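You operate a simulated robot arm through the tools that you are given. There is no shell and no other tool.

The job below is to be done with a simulated robot arm. You get a single attempt, and the scene is never put back.

Task
Glue the handle on the peel board and clamp it in the jig.
Fine: brush glue on the handle seat, brush back, set the handle, turn the clamp on to the board; the lid goes on the glue tin. A coat counts when it lies all over at full strength: go over it till it gets no stronger.

The check looks at the end state, three seconds after you hand in, the way a careful person would. Anything else that was tipped, shoved, dropped, spilled or broken makes it a failure. Lids that push on must go on centred and level and be pressed home; caps that screw on are set level and turned clockwise until they are tight.

Robot
A 6-joint arm with a two-finger parallel gripper, fixed in place. Base frame: the origin is at the foot of the arm, x ahead of it, y to its left, z up; the work surface is at about z = 0.88. Units: m, rad, N and s.
With the tool pointing down near the work surface it reaches from about 0.58 to 0.94 m from the base axis. Its first joint turns from -2.601 to 2.601 rad. Payload 3.43 kg.
Tool frame: the origin (TCP) lies between the finger pads and is the grasp point; the fingertips stand 0.034 m ahead of it; z points along the fingers, y is the line along which they close. The gripper opens to 0.128 m. The fingers are 0.024 m wide and 0.012 m thick; the gripper's body (0.048 by 0.13 m) begins 0.096 m behind the TCP.
Orientation is told as [roll, pitch, yaw] about the base's x, y, z axes, in that order, counted from this pose: with the fingers straight down and closing along the base's y, the tool's x points along the base's -x, its y along +y and its z along -z.

Tools
- The arm moves only by the tool nudge_tool. Its argument "targets" is a list of rows, each an object (a shift or turn left out is 0, a gripper value left out holds the last) with "turn": the turn, a rotation vector about the base's x, y, z in rad, a list of three; "offset": the shift along the base's x, y, z in m, a list of three; "gripper": the finger opening in m, from 0 to 0.128. In form: [{"turn": [rx, ry, rz], "offset": [x, y, z], "gripper": gripper}, ...]. A call has 1 to 20 rows; each row shifts and turns the commanded pose from where the row before left it. Rows are played at 5 a second. More than 0.05 m and 0.15 rad between two rows, or a gripper value outside its range, and nothing of the call is played. Where a pose cannot be reached the arm comes as near as it can. A force on the tool above 90 N (or 10 N above the force at the start of the call, whichever is more), or a blocked arm, ends the call early, and 0.2 s more pass. The fingers move at their own pace (about 0.108 m/s each) and stop on an object; they squeeze with about 28 N. The grip force told is the motor's: it shows also when the fingers shut on nothing. Time passes only in rows, and 0.2 s behind the last, so rows that do not move let the fingers close. The reply holds the time, the measured pose of the TCP, the force on the tool along the base axes, the opening and the grip force, in the units named above and with some noise, with the torque about the TCP (base axes, N m) and any sound that the robot's microphone picked up, and new pictures: "show" is both (left out), scene, wrist or none.
- Cameras (640 x 400 px; columns grow to the right, rows downward): "scene" is fixed at [0.044, 0.5009, 1.5075]; the picture's right is [0.37, -0.93, 0.00], its down [-0.58, -0.23, -0.78] and it looks along [0.73, 0.29, -0.62] (base axes); focal length 321 px, centre (320, 200). "wrist" rides on the gripper at [0.076, -0.011, -0.16] in the tool frame; the picture's right is [0.15, 0.99, 0.00], its down [-0.88, 0.13, -0.46] and it looks along [-0.45, 0.07, 0.89] (tool axes); focal length 234 px, centre (320, 200). There is no depth. A picture from a camera that has moved, and an enlarged one, comes with that camera's place and axes in the base frame and with its lens. The place of the scene camera against the robot may be out by one fixed shift of up to 0.018 m in any direction.
- lift_body(by): slides the trunk up (or, below 0, down) by that many m; the arm rides with it, the base frame stays. It gives what a move gives, with no picture.
- close_up(camera, box): a new picture of the part [left, top, right, bottom] of that camera's present view, enlarged. No time passes.
- close_job(): hands the job in; it is judged then, once.

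Nothing tells you positions but the pictures and the camera data. Unless the task says otherwise, let go and move clear before handing in.

The tools are called after "Call:" by a JSON object that holds its "fn" and its "kwargs". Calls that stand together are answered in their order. nudge_tool: Moves the arm, as the interface text tells. Its arguments: {"type":"object","properties":{"targets":{"type":"array"},"show":{"type":"string","enum":["both","scene","wrist","none"]}},"required":["targets"]} The other tools are called the same way: lift_body (by) slides the trunk up or down; close_up (camera, box) takes an enlarged picture of a part of a camera's view; close_job () hands the job in.

At the start:

```text
time: 0.0
tcp_pos: [0.6271, 0.5326, 1.2051]
tool_rot: [-0.001, -0.001, 0.0]
ft_force: [-0.4, -0.5, -0.7]
torque: [0.0, 0.02, -0.04]
finger_gap: 0.1278
finger_force: 0.1
trunk travel left (down, up): [-0.675, 0.035]
```

scene: 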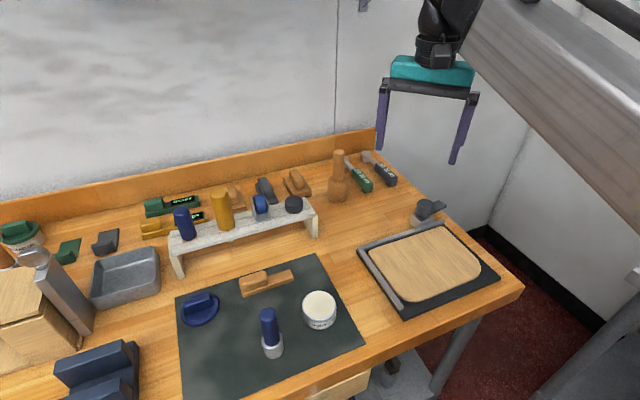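
wrist: 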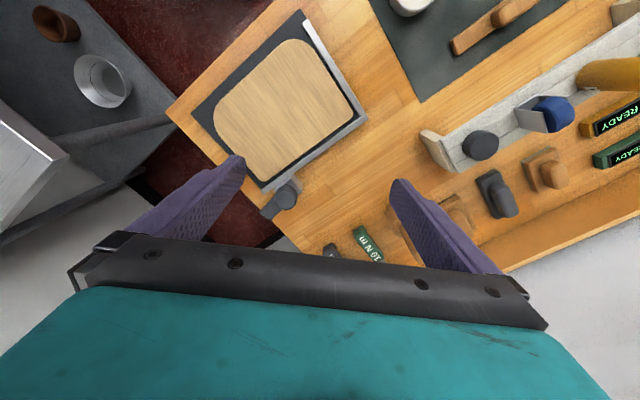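

I see a bench with a dark mat holding a blue lid, a white tin, a blue-handled brush and a wooden handle piece. To the right is a jig with a wooden board and a clamp knob. I'll look closer before moving.

Call:
{"fn": "close_up", "kwargs": {"camera": "scene", "box": [170, 250, 370, 375]}}

Call:
{"fn": "close_up", "kwargs": {"camera": "scene", "box": [340, 190, 500, 290]}}

Call:
{"fn": "close_up", "kwargs": {"camera": "scene", "box": [140, 140, 400, 290]}}

Call:
{"fn": "close_up", "kwargs": {"camera": "scene", "box": [0, 190, 200, 400]}}

Call:
{"fn": "close_up", "kwargs": {"camera": "wrist", "box": [160, 0, 400, 230]}}

```text
3.20 times, centred on (270, 312) of scene
camera zoom: at [0.044, 0.5009, 1.5075], right [0.37, -0.93, 0.0], down [-0.58, -0.23, -0.78], along [0.73, 0.29, -0.62], focal length 1027 px, centre (480, -160)
```

zoom: 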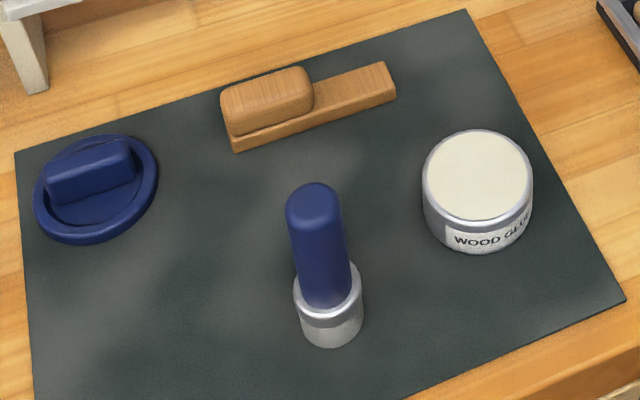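

```text
4.00 times, centred on (420, 240) of scene
camera zoom: at [0.044, 0.5009, 1.5075], right [0.37, -0.93, 0.0], down [-0.58, -0.23, -0.78], along [0.73, 0.29, -0.62], focal length 1284 px, centre (-80, 40)
```

zoom: 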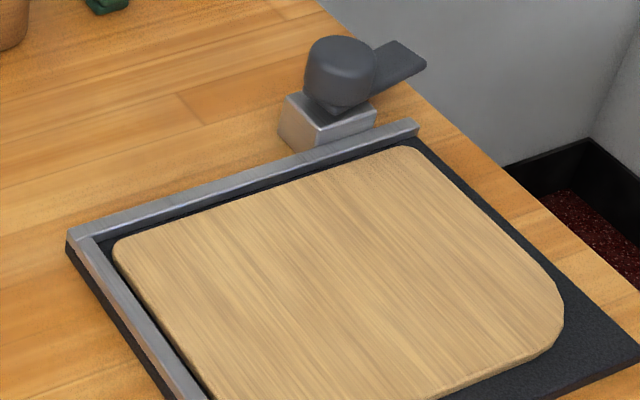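

```text
2.46 times, centred on (270, 215) of scene
camera zoom: at [0.044, 0.5009, 1.5075], right [0.37, -0.93, 0.0], down [-0.58, -0.23, -0.78], along [0.73, 0.29, -0.62], focal length 790 px, centre (443, 163)
```

zoom: 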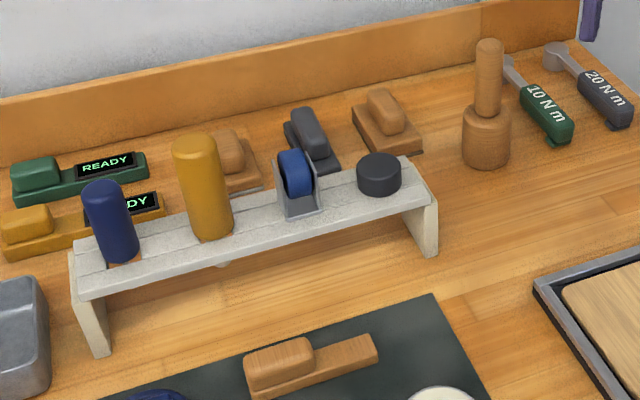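

```text
1.90 times, centred on (100, 295) of scene
camera zoom: at [0.044, 0.5009, 1.5075], right [0.37, -0.93, 0.0], down [-0.58, -0.23, -0.78], along [0.73, 0.29, -0.62], focal length 611 px, centre (739, 19)
```

zoom: 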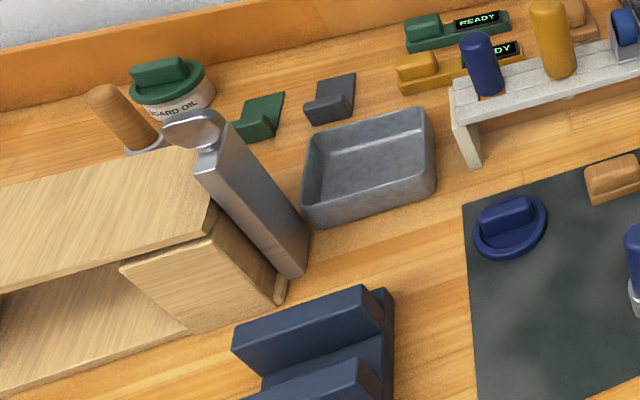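

```text
1.74 times, centred on (280, 115) of wrist
camera zoom: at [0.5502, 0.521, 1.3646], right [-0.15, 0.99, 0.0], down [0.88, 0.13, 0.46], along [0.45, 0.07, -0.89], focal length 407 px, centre (390, 348)
```

zoom: 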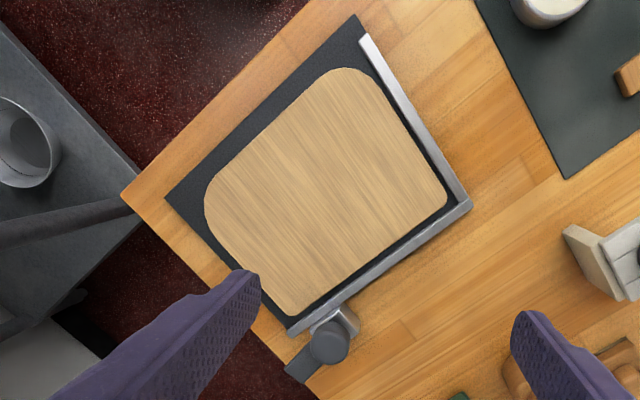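

The tin (open) is near (0.40, 0.64). The board in the jig is near (0.62, 0.46), and the clamp is near (0.80, 0.49). I'll lower the wrist camera over the board to find the handle seat.

Call:
{"fn": "nudge_tool", "kwargs": {"targets": [{"offset": [-0.03, -0.03, -0.02]}, {"offset": [-0.03, -0.03, -0.02]}, {"offset": [-0.02, -0.02, -0.02]}, {"offset": [0, 0, -0.03]}, {"offset": [0, 0, 0]}]}}

```text
time: 1.2
tcp_pos: [0.5455, 0.4542, 1.116]
tool_rot: [0.0, 0.002, 0.0]
ft_force: [-0.7, 0.7, 0.2]
torque: [0.0, -0.01, 0.0]
finger_gap: 0.1282
finger_force: 0.1
trunk travel left (down, up): [-0.675, 0.035]
camera wrist: at [0.4695, 0.4432, 1.275], right [-0.15, 0.99, 0.0], down [0.88, 0.13, 0.46], along [0.45, 0.07, -0.89], focal length 234 px, centre (320, 200)
```

scene: 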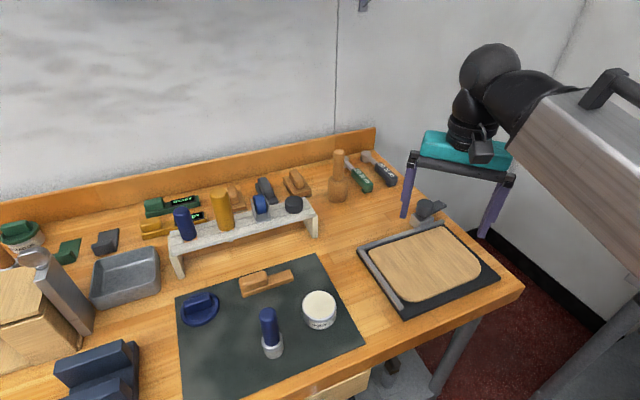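
wrist: 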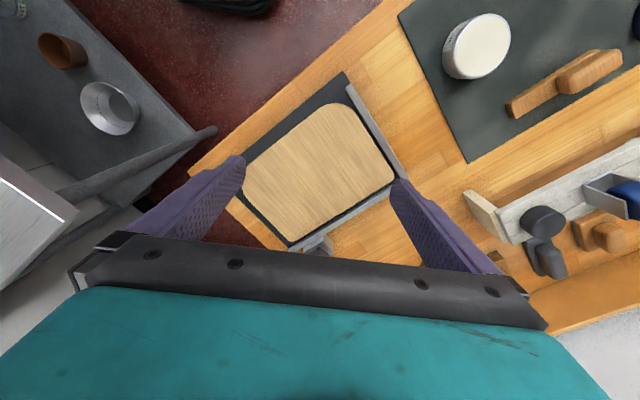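

The board is in view and no seat mark shows at this scale. I'll zoom in on the board and the handle.

Call:
{"fn": "close_up", "kwargs": {"camera": "wrist", "box": [220, 60, 420, 260]}}

Call:
{"fn": "close_up", "kwargs": {"camera": "wrist", "box": [420, 0, 640, 140]}}

Call:
{"fn": "close_up", "kwargs": {"camera": "scene", "box": [350, 190, 510, 320]}}

Call:
{"fn": "close_up", "kwargs": {"camera": "scene", "box": [230, 250, 310, 310]}}

```text
2.00 times, centred on (320, 160) of wrist
camera zoom: at [0.4695, 0.4432, 1.275], right [-0.15, 0.99, 0.0], down [0.88, 0.13, 0.46], along [0.45, 0.07, -0.89], focal length 468 px, centre (320, 280)
```

zoom: 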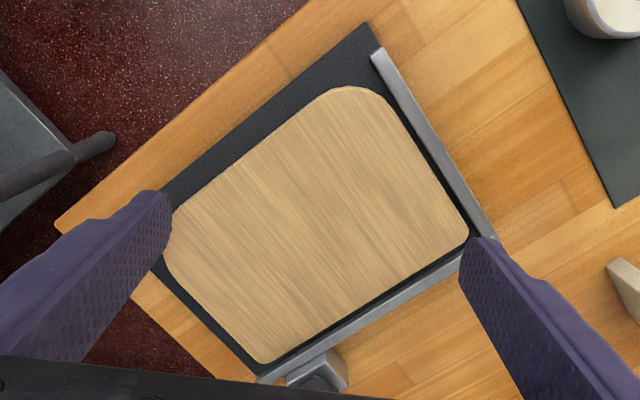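

```text
2.86 times, centred on (530, 70) of wrist
camera zoom: at [0.4695, 0.4432, 1.275], right [-0.15, 0.99, 0.0], down [0.88, 0.13, 0.46], along [0.45, 0.07, -0.89], focal length 669 px, centre (-280, 571)
```

zoom: 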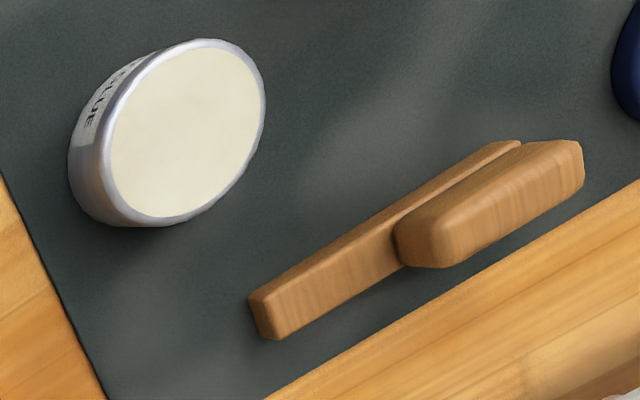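

```text
3.08 times, centred on (430, 255) of scene
camera zoom: at [0.044, 0.5009, 1.5075], right [0.37, -0.93, 0.0], down [-0.58, -0.23, -0.78], along [0.73, 0.29, -0.62], focal length 987 px, centre (-18, 31)
```

zoom: 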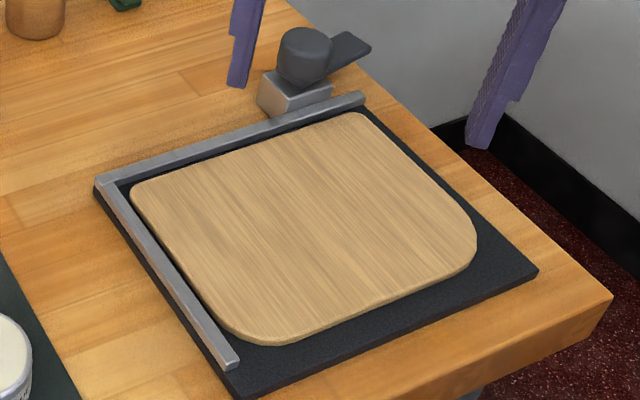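

```text
6.67 times, centred on (270, 280) of scene
camera zoom: at [0.044, 0.5009, 1.5075], right [0.37, -0.93, 0.0], down [-0.58, -0.23, -0.78], along [0.73, 0.29, -0.62], focal length 2139 px, centre (653, -333)
```

zoom: 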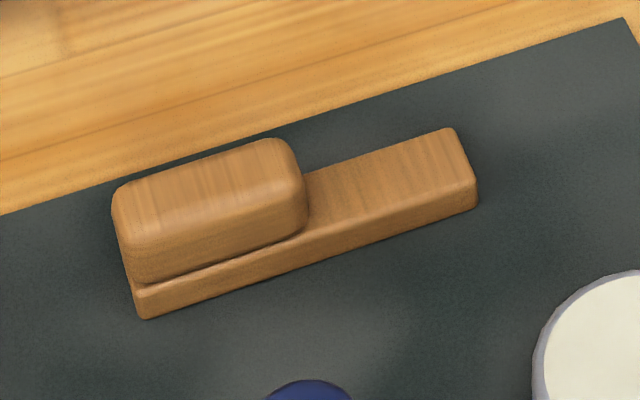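

The board's surface still looks uniform. I'll zoom harder to look for a faint seat outline, and check the stack at the left.

Call:
{"fn": "close_up", "kwargs": {"camera": "wrist", "box": [240, 95, 400, 250]}}

Call:
{"fn": "close_up", "kwargs": {"camera": "scene", "box": [375, 220, 435, 260]}}

Call:
{"fn": "close_up", "kwargs": {"camera": "scene", "box": [420, 225, 490, 270]}}

Call:
{"fn": "close_up", "kwargs": {"camera": "scene", "box": [390, 250, 460, 300]}}

Call:
{"fn": "close_up", "kwargs": {"camera": "scene", "box": [0, 200, 150, 300]}}

Call:
{"fn": "close_up", "kwargs": {"camera": "scene", "box": [0, 300, 160, 400]}}

```text
2.58 times, centred on (320, 172) of wrist
camera zoom: at [0.4695, 0.4432, 1.275], right [-0.15, 0.99, 0.0], down [0.88, 0.13, 0.46], along [0.45, 0.07, -0.89], focal length 604 px, centre (320, 271)
```

zoom: 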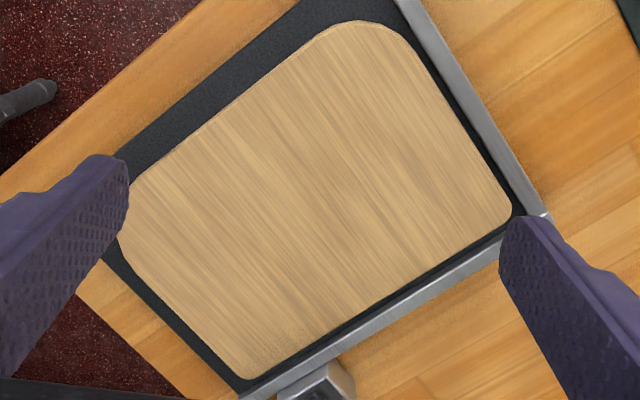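

```text
10.00 times, centred on (405, 240) of scene
camera zoom: at [0.044, 0.5009, 1.5075], right [0.37, -0.93, 0.0], down [-0.58, -0.23, -0.78], along [0.73, 0.29, -0.62], focal length 3209 px, centre (-530, -200)
```

zoom: 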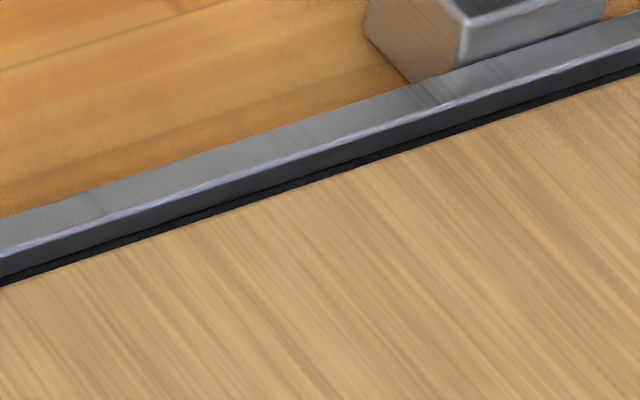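

```text
8.89 times, centred on (455, 248) of scene
camera zoom: at [0.044, 0.5009, 1.5075], right [0.37, -0.93, 0.0], down [-0.58, -0.23, -0.78], along [0.73, 0.29, -0.62], focal length 2852 px, centre (-880, -222)
```

zoom: 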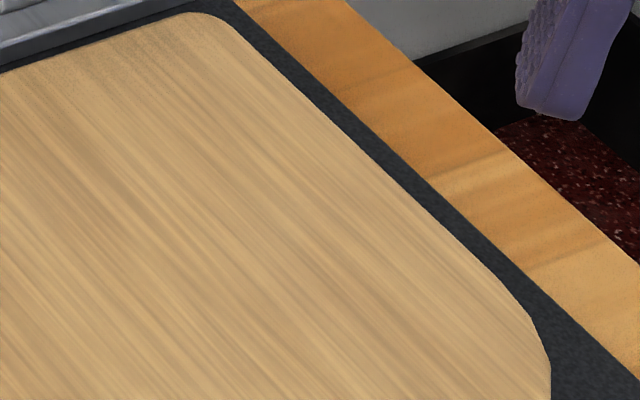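

```text
8.00 times, centred on (425, 275) of scene
camera zoom: at [0.044, 0.5009, 1.5075], right [0.37, -0.93, 0.0], down [-0.58, -0.23, -0.78], along [0.73, 0.29, -0.62], focal length 2567 px, centre (-520, -400)
```

zoom: 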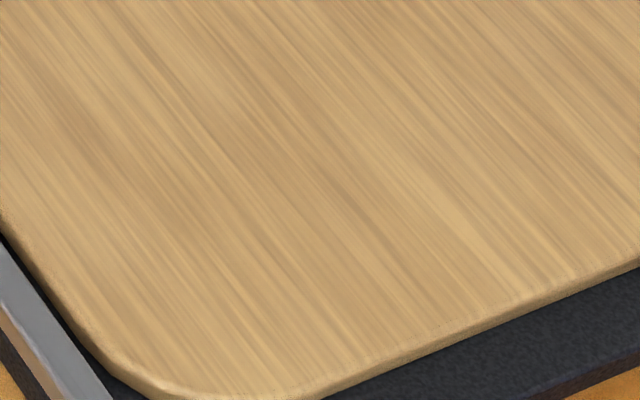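

```text
4.00 times, centred on (75, 250) of scene
camera zoom: at [0.044, 0.5009, 1.5075], right [0.37, -0.93, 0.0], down [-0.58, -0.23, -0.78], along [0.73, 0.29, -0.62], focal length 1284 px, centre (1300, 0)
```

zoom: 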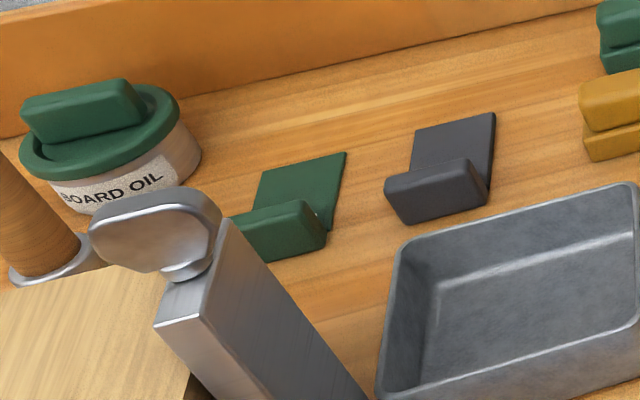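

```text
4.00 times, centred on (80, 350) of scene
camera zoom: at [0.044, 0.5009, 1.5075], right [0.37, -0.93, 0.0], down [-0.58, -0.23, -0.78], along [0.73, 0.29, -0.62], focal length 1284 px, centre (1280, -400)
```

zoom: 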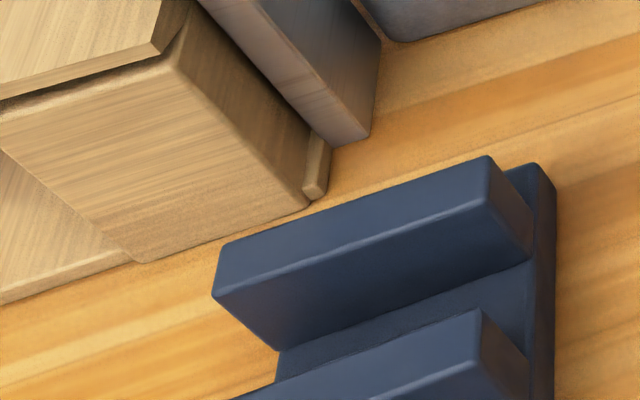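

I still see no seat outline, so I'll go lower over the board for a sharper look.

Call:
{"fn": "nudge_tool", "kwargs": {"targets": [{"offset": [0.0, 0.0, -0.04]}, {"offset": [0.0, 0.0, -0.04]}, {"offset": [0, 0, -0.03]}, {"offset": [0, 0, 0]}], "show": "wrist"}}

Call:
{"fn": "close_up", "kwargs": {"camera": "wrist", "box": [220, 20, 440, 230]}}

```text
time: 2.2
tcp_pos: [0.5452, 0.4532, 1.004]
tool_rot: [-0.002, -0.002, 0.0]
ft_force: [0.5, 0.0, -0.4]
torque: [0.02, -0.02, 0.03]
finger_gap: 0.128
finger_force: 0.1
trunk travel left (down, up): [-0.675, 0.035]
camera wrist: at [0.4689, 0.4415, 1.1646], right [-0.15, 0.99, 0.0], down [0.88, 0.13, 0.46], along [0.45, 0.07, -0.89], focal length 234 px, centre (320, 200)
```

wrist: 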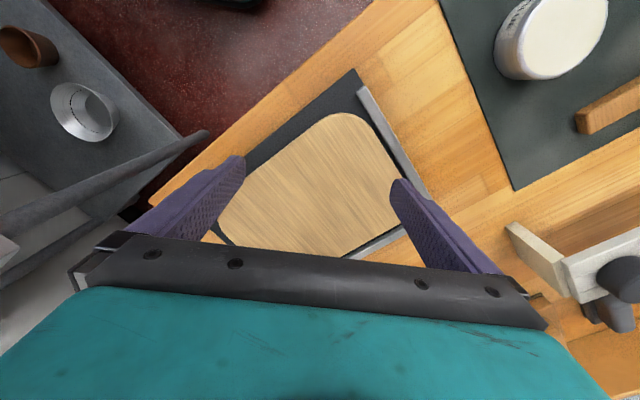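

```text
1.90 times, centred on (330, 125) of wrist
camera zoom: at [0.4689, 0.4415, 1.1646], right [-0.15, 0.99, 0.0], down [0.88, 0.13, 0.46], along [0.45, 0.07, -0.89], focal length 446 px, centre (301, 343)
```

zoom: 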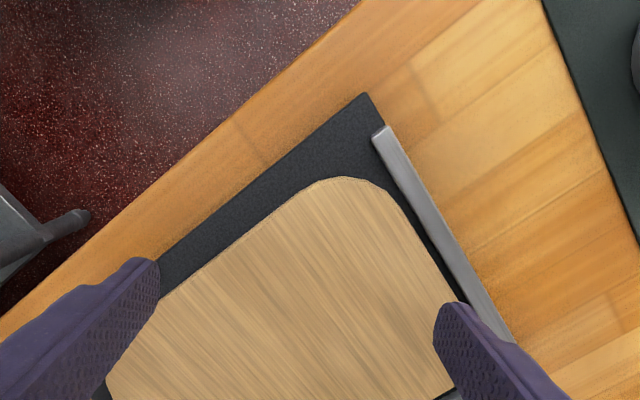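

No mark on the front half. I'll move the camera over the middle and back of the board, and check the rear rail area.

Call:
{"fn": "nudge_tool", "kwargs": {"targets": [{"offset": [0.04, 0.0, 0.03]}, {"offset": [0.04, 0.0, 0.0]}, {"offset": [0.04, 0, 0]}, {"offset": [0.0, 0, 0]}]}}

Call:
{"fn": "close_up", "kwargs": {"camera": "wrist", "box": [220, 0, 440, 200]}}

```text
time: 3.2
tcp_pos: [0.6664, 0.4518, 1.0369]
tool_rot: [0.0, -0.001, 0.0]
ft_force: [-0.3, -0.3, 0.4]
torque: [-0.01, 0.01, 0.0]
finger_gap: 0.1279
finger_force: 0.1
trunk travel left (down, up): [-0.675, 0.035]
camera wrist: at [0.591, 0.4413, 1.1964], right [-0.15, 0.99, 0.0], down [0.88, 0.13, 0.46], along [0.45, 0.07, -0.89], focal length 234 px, centre (320, 200)
```

scene: 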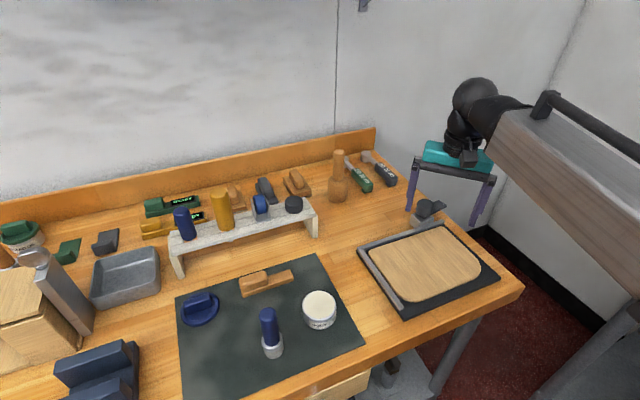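
wrist: 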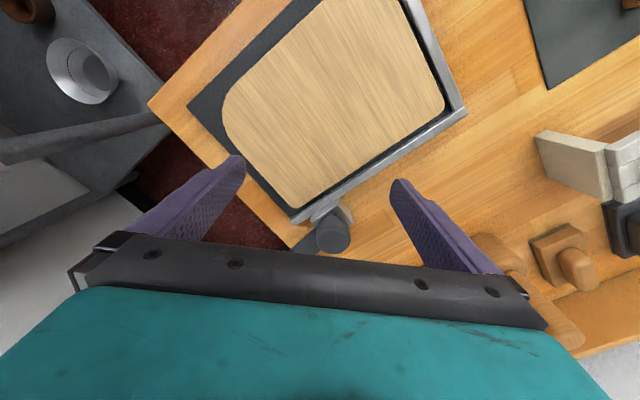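

```text
2.00 times, centred on (330, 100) of wrist
camera zoom: at [0.591, 0.4413, 1.1964], right [-0.15, 0.99, 0.0], down [0.88, 0.13, 0.46], along [0.45, 0.07, -0.89], focal length 468 px, centre (300, 400)
```

zoom: 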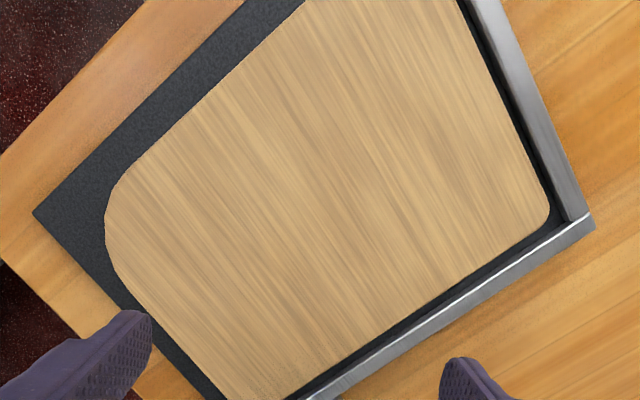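

Still no outlined seat. I'll check fine zooms of the board's middle, front edge and side.

Call:
{"fn": "close_up", "kwargs": {"camera": "wrist", "box": [280, 30, 400, 110]}}

Call:
{"fn": "close_up", "kwargs": {"camera": "wrist", "box": [260, 120, 380, 200]}}

Call:
{"fn": "close_up", "kwargs": {"camera": "scene", "box": [400, 260, 490, 315]}}

Call:
{"fn": "close_up", "kwargs": {"camera": "scene", "box": [405, 190, 455, 235]}}

Call:
{"fn": "close_up", "kwargs": {"camera": "scene", "box": [385, 230, 465, 290]}}

Call:
{"fn": "close_up", "kwargs": {"camera": "scene", "box": [355, 240, 415, 310]}}

```text
5.00 times, centred on (340, 70) of wrist
camera zoom: at [0.591, 0.4413, 1.1964], right [-0.15, 0.99, 0.0], down [0.88, 0.13, 0.46], along [0.45, 0.07, -0.89], focal length 1171 px, centre (220, 850)
```

zoom: 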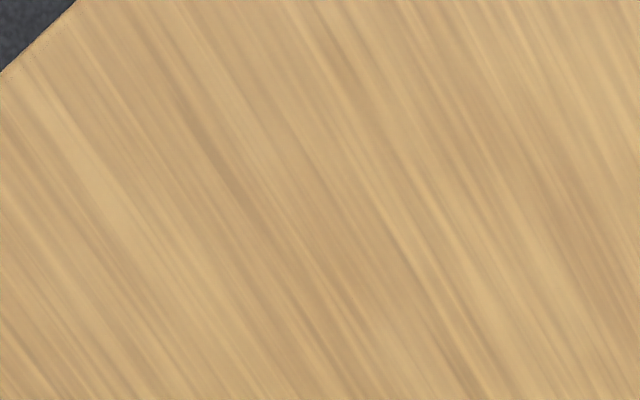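

```text
5.00 times, centred on (320, 160) of wrist
camera zoom: at [0.591, 0.4413, 1.1964], right [-0.15, 0.99, 0.0], down [0.88, 0.13, 0.46], along [0.45, 0.07, -0.89], focal length 1171 px, centre (320, 400)
```

zoom: 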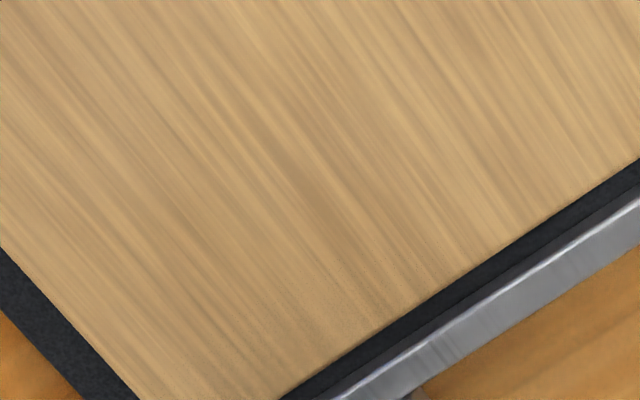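

```text
7.11 times, centred on (445, 288) of scene
camera zoom: at [0.044, 0.5009, 1.5075], right [0.37, -0.93, 0.0], down [-0.58, -0.23, -0.78], along [0.73, 0.29, -0.62], focal length 2282 px, centre (-569, -422)
```

zoom: 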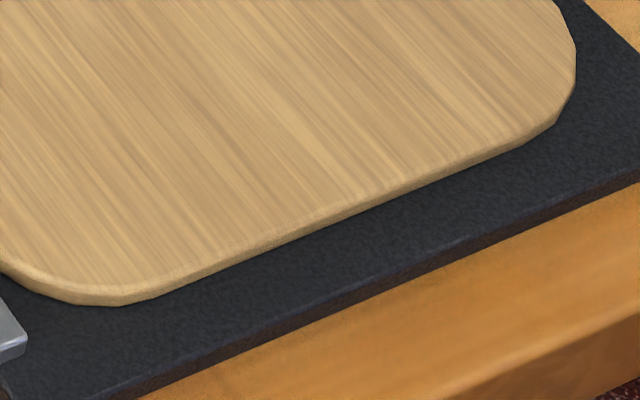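

```text
8.89 times, centred on (430, 212) of scene
camera zoom: at [0.044, 0.5009, 1.5075], right [0.37, -0.93, 0.0], down [-0.58, -0.23, -0.78], along [0.73, 0.29, -0.62], focal length 2852 px, centre (-658, 89)
```

zoom: 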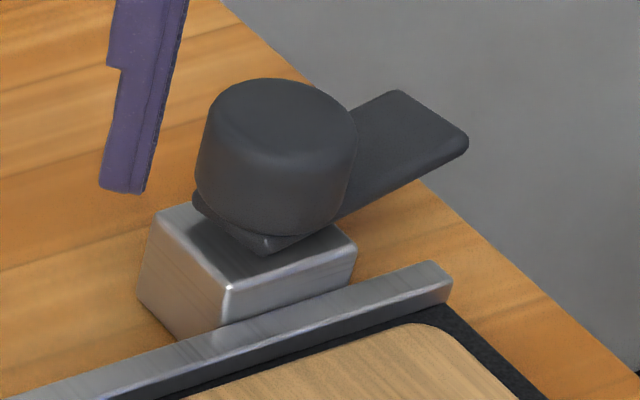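

```text
6.67 times, centred on (425, 260) of scene
camera zoom: at [0.044, 0.5009, 1.5075], right [0.37, -0.93, 0.0], down [-0.58, -0.23, -0.78], along [0.73, 0.29, -0.62], focal length 2139 px, centre (-380, -200)
```

zoom: 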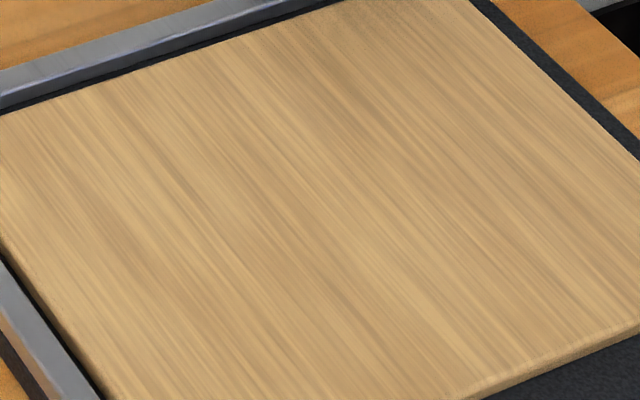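

```text
5.71 times, centred on (385, 275) of scene
camera zoom: at [0.044, 0.5009, 1.5075], right [0.37, -0.93, 0.0], down [-0.58, -0.23, -0.78], along [0.73, 0.29, -0.62], focal length 1834 px, centre (-51, -229)
```

zoom: 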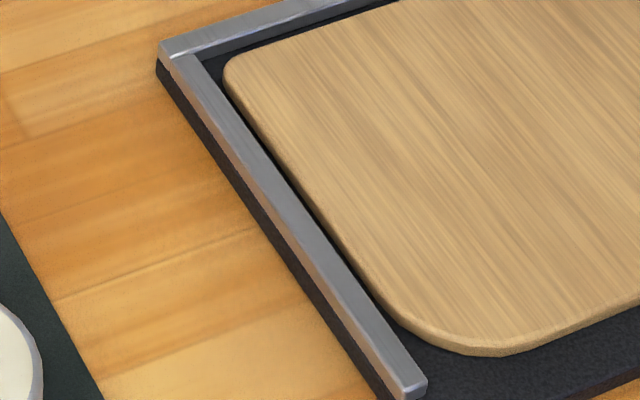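

No seat outline from above. I'll tilt the wrist camera for a grazing look across the board, which might reveal a recess or raised pad.

Call:
{"fn": "nudge_tool", "kwargs": {"targets": [{"offset": [-0.03, 0.0, 0.0], "turn": [0, -0.12, 0]}, {"offset": [-0.03, 0.0, -0.0], "turn": [0, -0.12, 0]}, {"offset": [-0.03, 0, -0.02], "turn": [0, -0.12, 0]}, {"offset": [-0.02, 0, -0.02], "turn": [0, -0.12, 0]}, {"turn": [0, -0.12, 0]}, {}], "show": "wrist"}}

Call:
{"fn": "close_up", "kwargs": {"camera": "wrist", "box": [200, 100, 440, 260]}}

```text
time: 4.6
tcp_pos: [0.5568, 0.4546, 0.9968]
tool_rot: [0.001, -0.603, 0.0]
ft_force: [0.9, 0.3, -0.5]
torque: [-0.03, -0.01, -0.01]
finger_gap: 0.1275
finger_force: 0.1
trunk travel left (down, up): [-0.675, 0.035]
camera wrist: at [0.4033, 0.4425, 1.0842], right [-0.12, 0.99, -0.08], down [0.47, 0.13, 0.87], along [0.88, 0.07, -0.48], focal length 234 px, centre (320, 200)
```

wrist: 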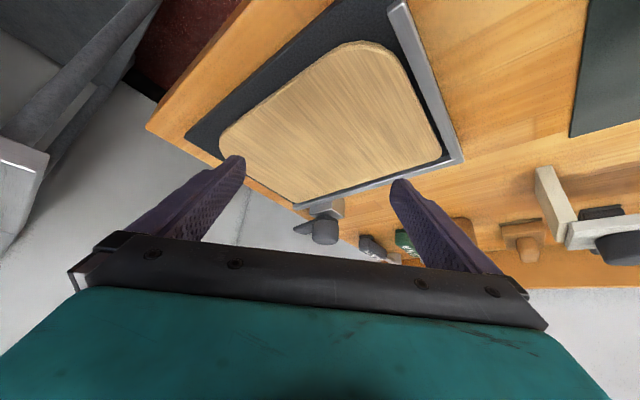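

```text
2.50 times, centred on (320, 180) of wrist
camera zoom: at [0.4033, 0.4425, 1.0842], right [-0.12, 0.99, -0.08], down [0.47, 0.13, 0.87], along [0.88, 0.07, -0.48], focal length 585 px, centre (320, 250)
```

zoom: 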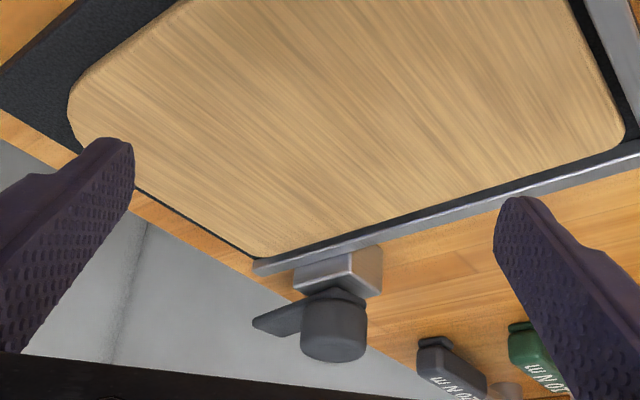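

The board really looks plain. I'll untilt and survey the mat items (tin, brush, handle, lid) with the wrist camera.

Call:
{"fn": "nudge_tool", "kwargs": {"targets": [{"offset": [0.0, 0.0, 0.03], "turn": [0, 0.12, 0]}, {"offset": [-0.02, 0.03, 0.03], "turn": [0, 0.12, 0]}, {"offset": [-0.03, 0.03, 0.03], "turn": [0, 0.12, 0]}, {"offset": [-0.02, 0.04, 0.03], "turn": [0, 0.12, 0]}, {"offset": [-0.02, 0.04, 0.02], "turn": [0, 0.12, 0]}, {"offset": [-0.02, 0.04, 0]}, {"offset": [0, 0.04, 0]}, {}]}}

Call:
{"fn": "close_up", "kwargs": {"camera": "wrist", "box": [220, 0, 460, 200]}}

```text
refused: row 3 steps farther than a row can; nothing moved
```

```text
2.00 times, centred on (340, 100) of wrist
camera zoom: at [0.4033, 0.4425, 1.0842], right [-0.12, 0.99, -0.08], down [0.47, 0.13, 0.87], along [0.88, 0.07, -0.48], focal length 468 px, centre (280, 400)
```

zoom: 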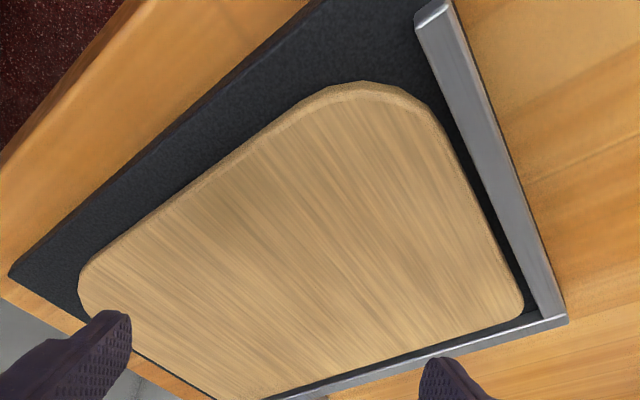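

The board is plain from this angle too. The last move was refused for step length, so I'll retry with smaller steps.

Call:
{"fn": "nudge_tool", "kwargs": {"targets": [{"offset": [0.0, 0.0, 0.03], "turn": [0, 0.12, 0]}, {"offset": [-0.02, 0.03, 0.02], "turn": [0, 0.12, 0]}, {"offset": [-0.03, 0.03, 0.02], "turn": [0, 0.12, 0]}, {"offset": [-0.02, 0.03, 0.03], "turn": [0, 0.12, 0]}, {"offset": [-0.02, 0.04, 0.02], "turn": [0, 0.12, 0]}, {"offset": [-0.02, 0.04, 0]}, {"offset": [0, 0.04, 0]}, {}]}}

Call:
{"fn": "close_up", "kwargs": {"camera": "wrist", "box": [220, 0, 460, 200]}}

```text
time: 6.4
tcp_pos: [0.4442, 0.6624, 1.1134]
tool_rot: [0.001, -0.001, 0.0]
ft_force: [0.1, 0.1, -0.3]
torque: [0.01, 0.01, 0.02]
finger_gap: 0.128
finger_force: 0.0
trunk travel left (down, up): [-0.675, 0.035]
camera wrist: at [0.3678, 0.6518, 1.2733], right [-0.15, 0.99, 0.0], down [0.88, 0.13, 0.46], along [0.45, 0.07, -0.89], focal length 234 px, centre (320, 200)
```

scene: 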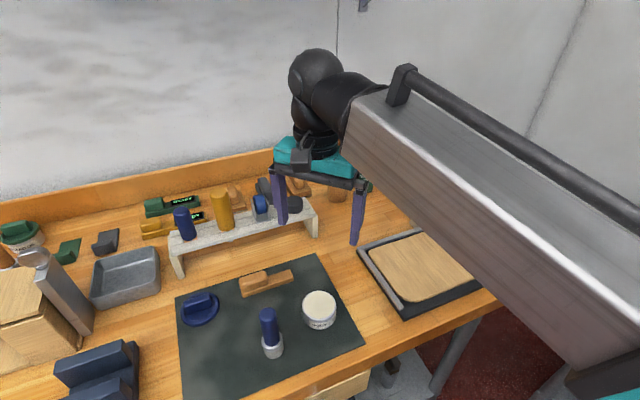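
wrist: 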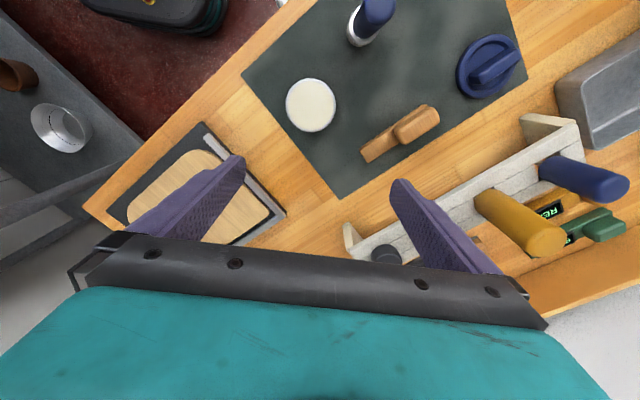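

```text
2.00 times, centred on (340, 100) of wrist
camera zoom: at [0.3678, 0.6518, 1.2733], right [-0.15, 0.99, 0.0], down [0.88, 0.13, 0.46], along [0.45, 0.07, -0.89], focal length 468 px, centre (280, 400)
```

zoom: 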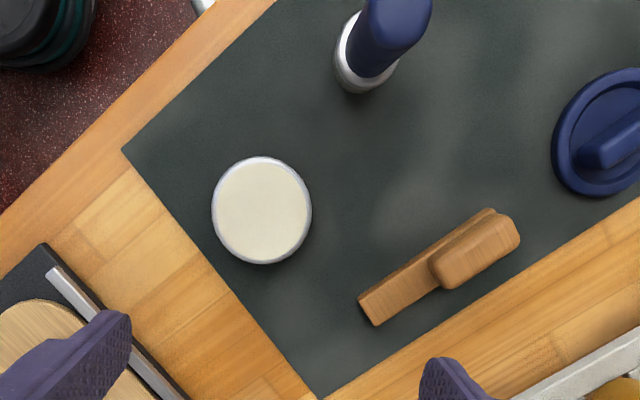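

The mat items are clear: tin, brush standing in its cup, handle (bar plus grip) and lid. Before picking up the brush I'll zoom very tightly on the likely seat spots.

Call:
{"fn": "close_up", "kwargs": {"camera": "scene", "box": [425, 265, 465, 295]}}

Call:
{"fn": "close_up", "kwargs": {"camera": "scene", "box": [405, 248, 445, 276]}}

Call:
{"fn": "close_up", "kwargs": {"camera": "scene", "box": [390, 232, 430, 258]}}

Call:
{"fn": "close_up", "kwargs": {"camera": "scene", "box": [365, 245, 405, 275]}}

Call:
{"fn": "close_up", "kwargs": {"camera": "scene", "box": [385, 270, 425, 300]}}

Call:
{"fn": "close_up", "kwargs": {"camera": "scene", "box": [240, 300, 360, 365]}}

```text
13.33 times, centred on (445, 280) of scene
camera zoom: at [0.044, 0.5009, 1.5075], right [0.37, -0.93, 0.0], down [-0.58, -0.23, -0.78], along [0.73, 0.29, -0.62], focal length 4278 px, centre (-1347, -867)
```

zoom: 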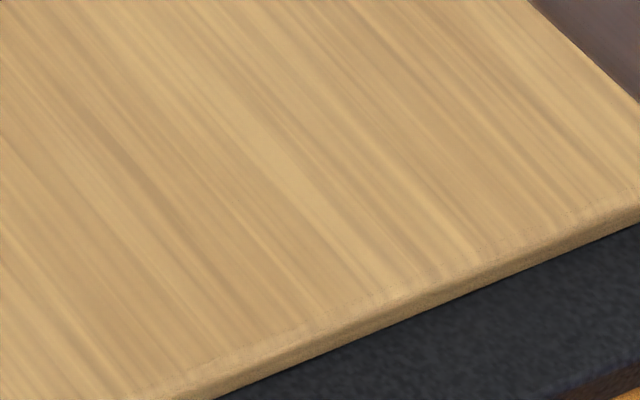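

```text
14.29 times, centred on (425, 262) of scene
camera zoom: at [0.044, 0.5009, 1.5075], right [0.37, -0.93, 0.0], down [-0.58, -0.23, -0.78], along [0.73, 0.29, -0.62], focal length 4584 px, centre (-1180, -686)
```

zoom: 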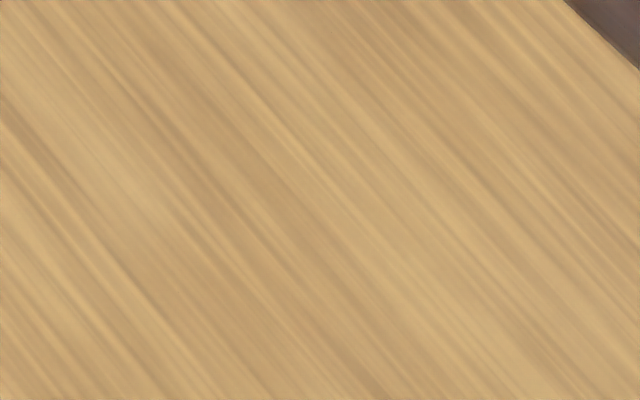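

```text
15.38 times, centred on (410, 245) of scene
camera zoom: at [0.044, 0.5009, 1.5075], right [0.37, -0.93, 0.0], down [-0.58, -0.23, -0.78], along [0.73, 0.29, -0.62], focal length 4937 px, centre (-1065, -492)
```

zoom: 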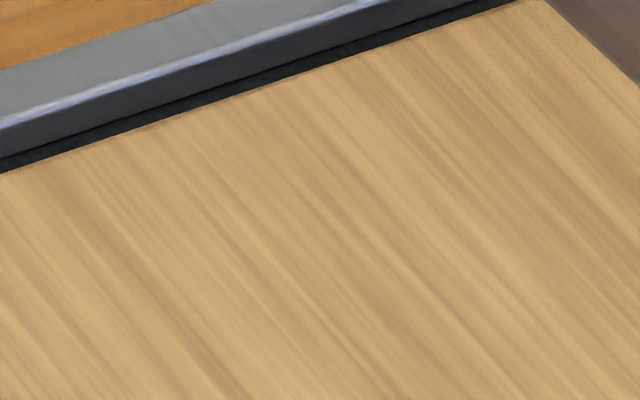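

```text
13.33 times, centred on (385, 260) of scene
camera zoom: at [0.044, 0.5009, 1.5075], right [0.37, -0.93, 0.0], down [-0.58, -0.23, -0.78], along [0.73, 0.29, -0.62], focal length 4278 px, centre (-547, -600)
```

zoom: 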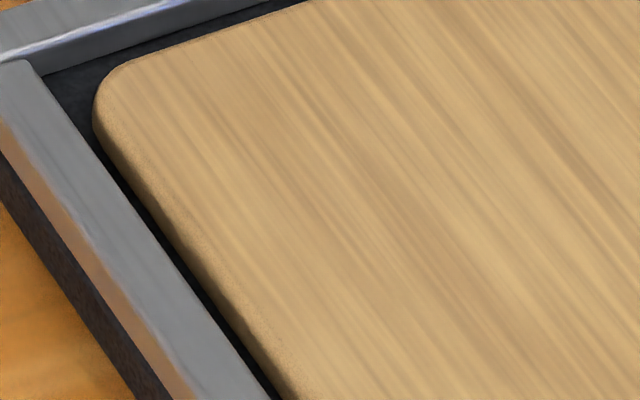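

```text
13.33 times, centred on (405, 285) of scene
camera zoom: at [0.044, 0.5009, 1.5075], right [0.37, -0.93, 0.0], down [-0.58, -0.23, -0.78], along [0.73, 0.29, -0.62], focal length 4278 px, centre (-813, -933)
```

zoom: 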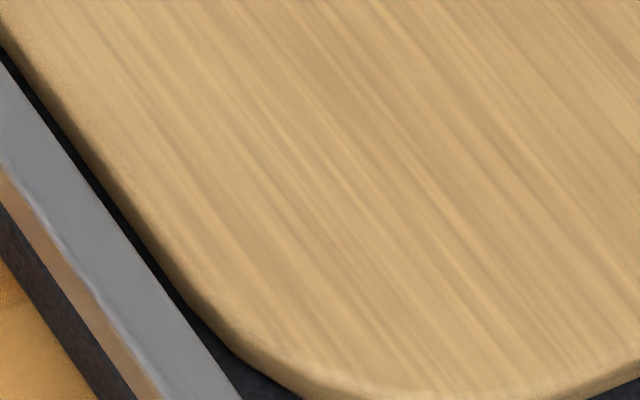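

```text
5.33 times, centred on (300, 332) of scene
camera zoom: at [0.044, 0.5009, 1.5075], right [0.37, -0.93, 0.0], down [-0.58, -0.23, -0.78], along [0.73, 0.29, -0.62], focal length 1711 px, centre (427, -507)
```

zoom: 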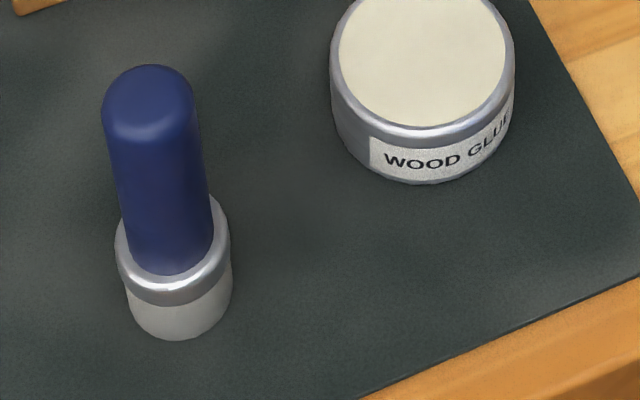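

No mark is visible on the board, so I think the coat will only show once glue is on. Next I'll take the brush, which I put at about (0.29, 0.70), handle top z≈1.03. I'll move closer for a precise fix.

Call:
{"fn": "nudge_tool", "kwargs": {"targets": [{"offset": [-0.04, 0.01, 0.02]}, {"offset": [-0.04, 0.01, 0.02]}, {"offset": [-0.03, 0.01, 0.0]}, {}]}}

Call:
{"fn": "close_up", "kwargs": {"camera": "wrist", "box": [220, 0, 460, 200]}}

```text
time: 7.4
tcp_pos: [0.3346, 0.6916, 1.1539]
tool_rot: [0.001, 0.0, 0.0]
ft_force: [-0.2, -0.7, 0.7]
torque: [-0.01, 0.01, 0.01]
finger_gap: 0.128
finger_force: 0.0
trunk travel left (down, up): [-0.675, 0.035]
camera wrist: at [0.2584, 0.6804, 1.314], right [-0.15, 0.99, 0.0], down [0.88, 0.13, 0.46], along [0.45, 0.07, -0.89], focal length 234 px, centre (320, 200)
```

scene: 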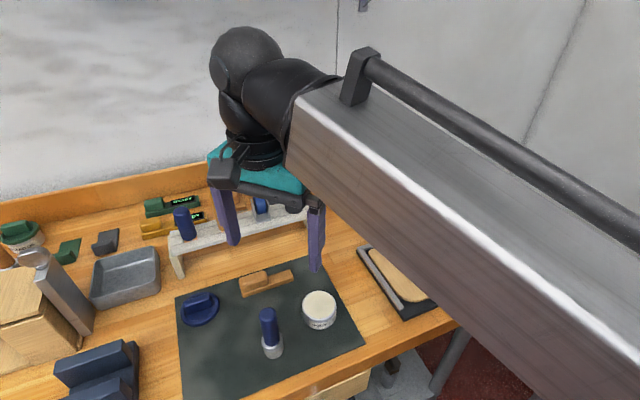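
wrist: 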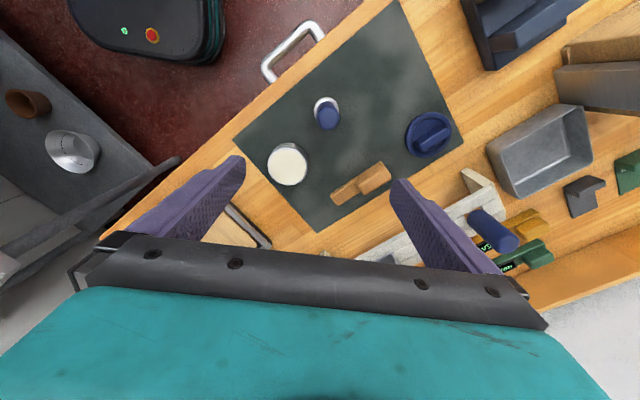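

```text
2.00 times, centred on (340, 100) of wrist
camera zoom: at [0.2584, 0.6804, 1.314], right [-0.15, 0.99, 0.0], down [0.88, 0.13, 0.46], along [0.45, 0.07, -0.89], focal length 468 px, centre (280, 400)
```

zoom: 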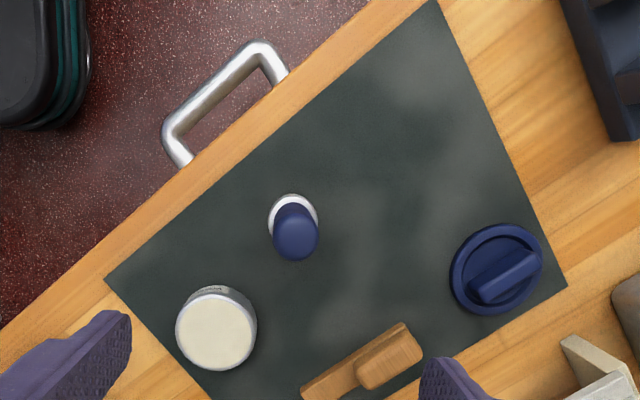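

The brush stands at about (0.298, 0.698). I'll go over it, descend around the blue handle and grip it at z≈0.985, with the fingertips above the cup rim.

Call:
{"fn": "nudge_tool", "kwargs": {"targets": [{"offset": [-0.0366, 0.0064, 0]}, {"offset": [0, 0, -0.045]}, {"offset": [0, 0, -0.045]}, {"offset": [0, 0, -0.04]}, {"offset": [0, 0, -0.038]}, {}]}}

```text
time: 8.8
tcp_pos: [0.2994, 0.6988, 0.9856]
tool_rot: [0.0, 0.0, 0.0]
ft_force: [0.3, 0.9, -0.6]
torque: [0.02, 0.01, -0.01]
finger_gap: 0.1277
finger_force: 0.1
trunk travel left (down, up): [-0.675, 0.035]
camera wrist: at [0.2241, 0.688, 1.1452], right [-0.15, 0.99, 0.0], down [0.88, 0.13, 0.46], along [0.45, 0.07, -0.89], focal length 234 px, centre (320, 200)
```

scene: 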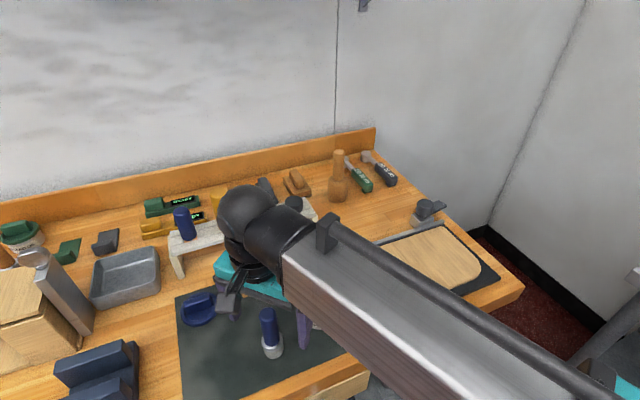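
wrist: 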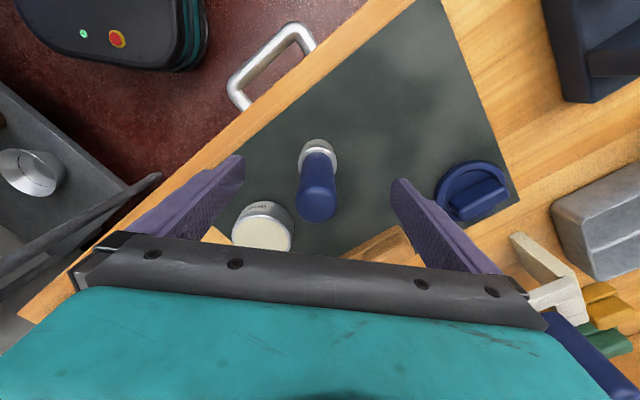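

The brush is between the fingers. I'll zoom in to check the centring fore and aft.

Call:
{"fn": "close_up", "kwargs": {"camera": "wrist", "box": [270, 120, 370, 240]}}

Call:
{"fn": "close_up", "kwargs": {"camera": "scene", "box": [210, 250, 330, 370]}}

```text
3.33 times, centred on (320, 180) of wrist
camera zoom: at [0.2241, 0.688, 1.1452], right [-0.15, 0.99, 0.0], down [0.88, 0.13, 0.46], along [0.45, 0.07, -0.89], focal length 781 px, centre (320, 267)
```

zoom: 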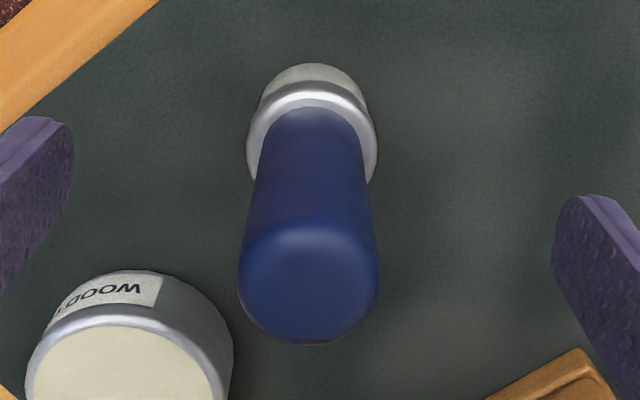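

```text
3.33 times, centred on (270, 310) of scene
camera zoom: at [0.044, 0.5009, 1.5075], right [0.37, -0.93, 0.0], down [-0.58, -0.23, -0.78], along [0.73, 0.29, -0.62], focal length 1070 px, centre (487, -167)
```

zoom: 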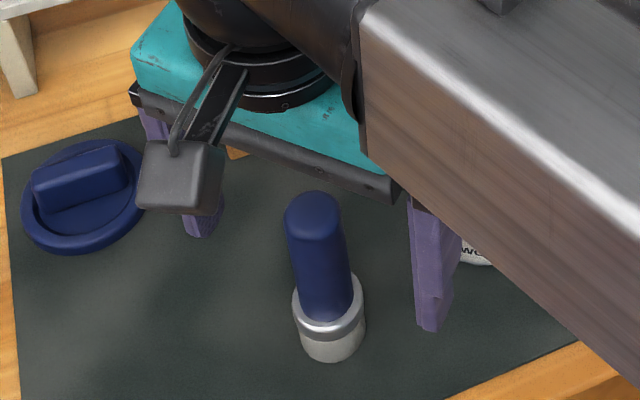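

The brush is within 2–3 mm of the tool axis, so I'll close on it and then lift it straight up.

Call:
{"fn": "nudge_tool", "kwargs": {"targets": [{"offset": [-0.0025, -0.0015, 0]}, {"gripper": 0.02}, {"gripper": 0.02}, {"gripper": 0.02}, {"gripper": 0.02}], "show": "wrist"}}

```text
time: 10.0
tcp_pos: [0.2971, 0.6962, 0.9863]
tool_rot: [0.001, 0.002, 0.0]
ft_force: [0.6, 0.1, 0.8]
torque: [-0.21, -0.06, 0.01]
finger_gap: 0.0282
finger_force: 27.9
trunk travel left (down, up): [-0.675, 0.035]
camera wrist: at [0.2217, 0.6859, 1.1456], right [-0.15, 0.99, 0.0], down [0.88, 0.13, 0.46], along [0.45, 0.07, -0.89], focal length 234 px, centre (320, 200)
```

wrist: 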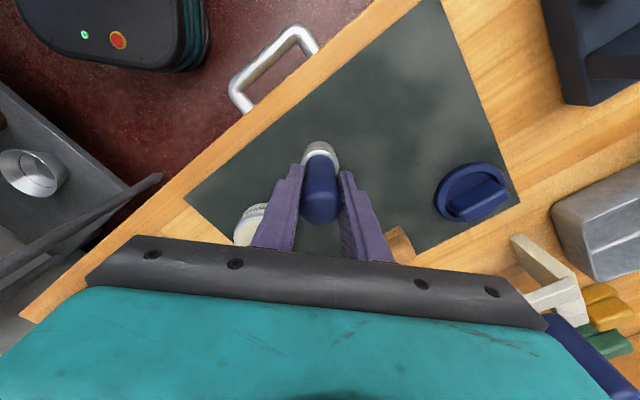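

Gripped, with a 28 mm gap. I'll lift straight up and check that the cup stays behind.

Call:
{"fn": "nudge_tool", "kwargs": {"targets": [{"offset": [0, 0, 0.015]}, {"offset": [0, 0, 0.02]}, {"offset": [0, 0, 0.03]}, {"offset": [0, 0, 0.04]}, {}]}}

Call:
{"fn": "close_up", "kwargs": {"camera": "scene", "box": [200, 230, 340, 370]}}

```text
time: 11.2
tcp_pos: [0.2983, 0.6974, 1.0935]
tool_rot: [-0.001, 0.001, 0.001]
ft_force: [0.1, 0.2, -0.2]
torque: [0.03, 0.03, 0.0]
finger_gap: 0.0285
finger_force: 28.0
trunk travel left (down, up): [-0.675, 0.035]
camera wrist: at [0.2217, 0.687, 1.2529], right [-0.15, 0.99, 0.0], down [0.88, 0.13, 0.46], along [0.45, 0.07, -0.89], focal length 234 px, centre (320, 200)
```

scene: 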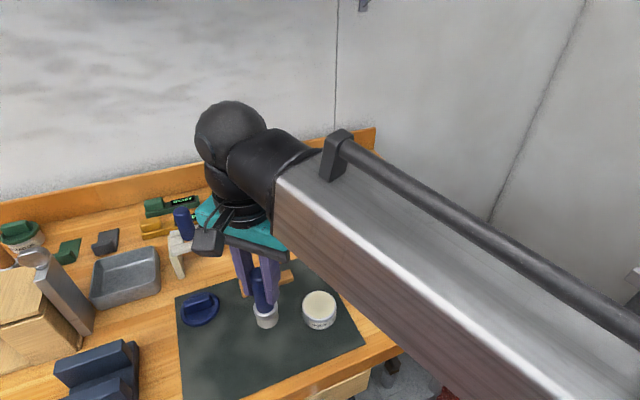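
wrist: 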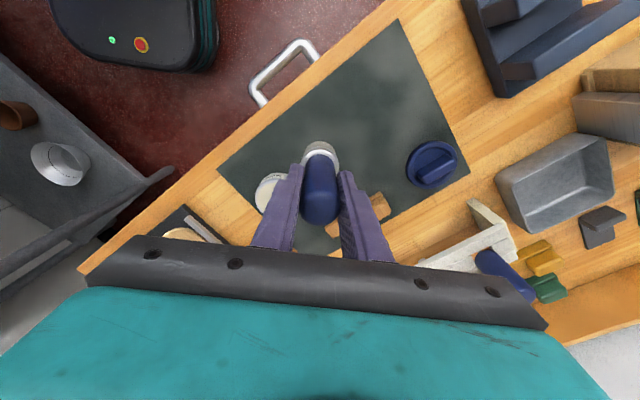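

```text
2.86 times, centred on (270, 300) of scene
camera zoom: at [0.044, 0.5009, 1.5075], right [0.37, -0.93, 0.0], down [-0.58, -0.23, -0.78], along [0.73, 0.29, -0.62], focal length 917 px, centre (463, -86)
```

zoom: 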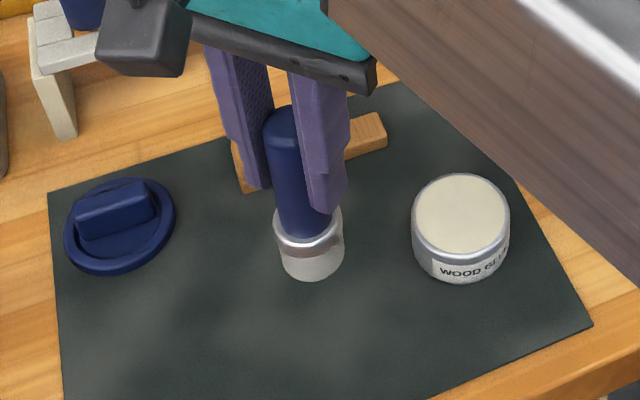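

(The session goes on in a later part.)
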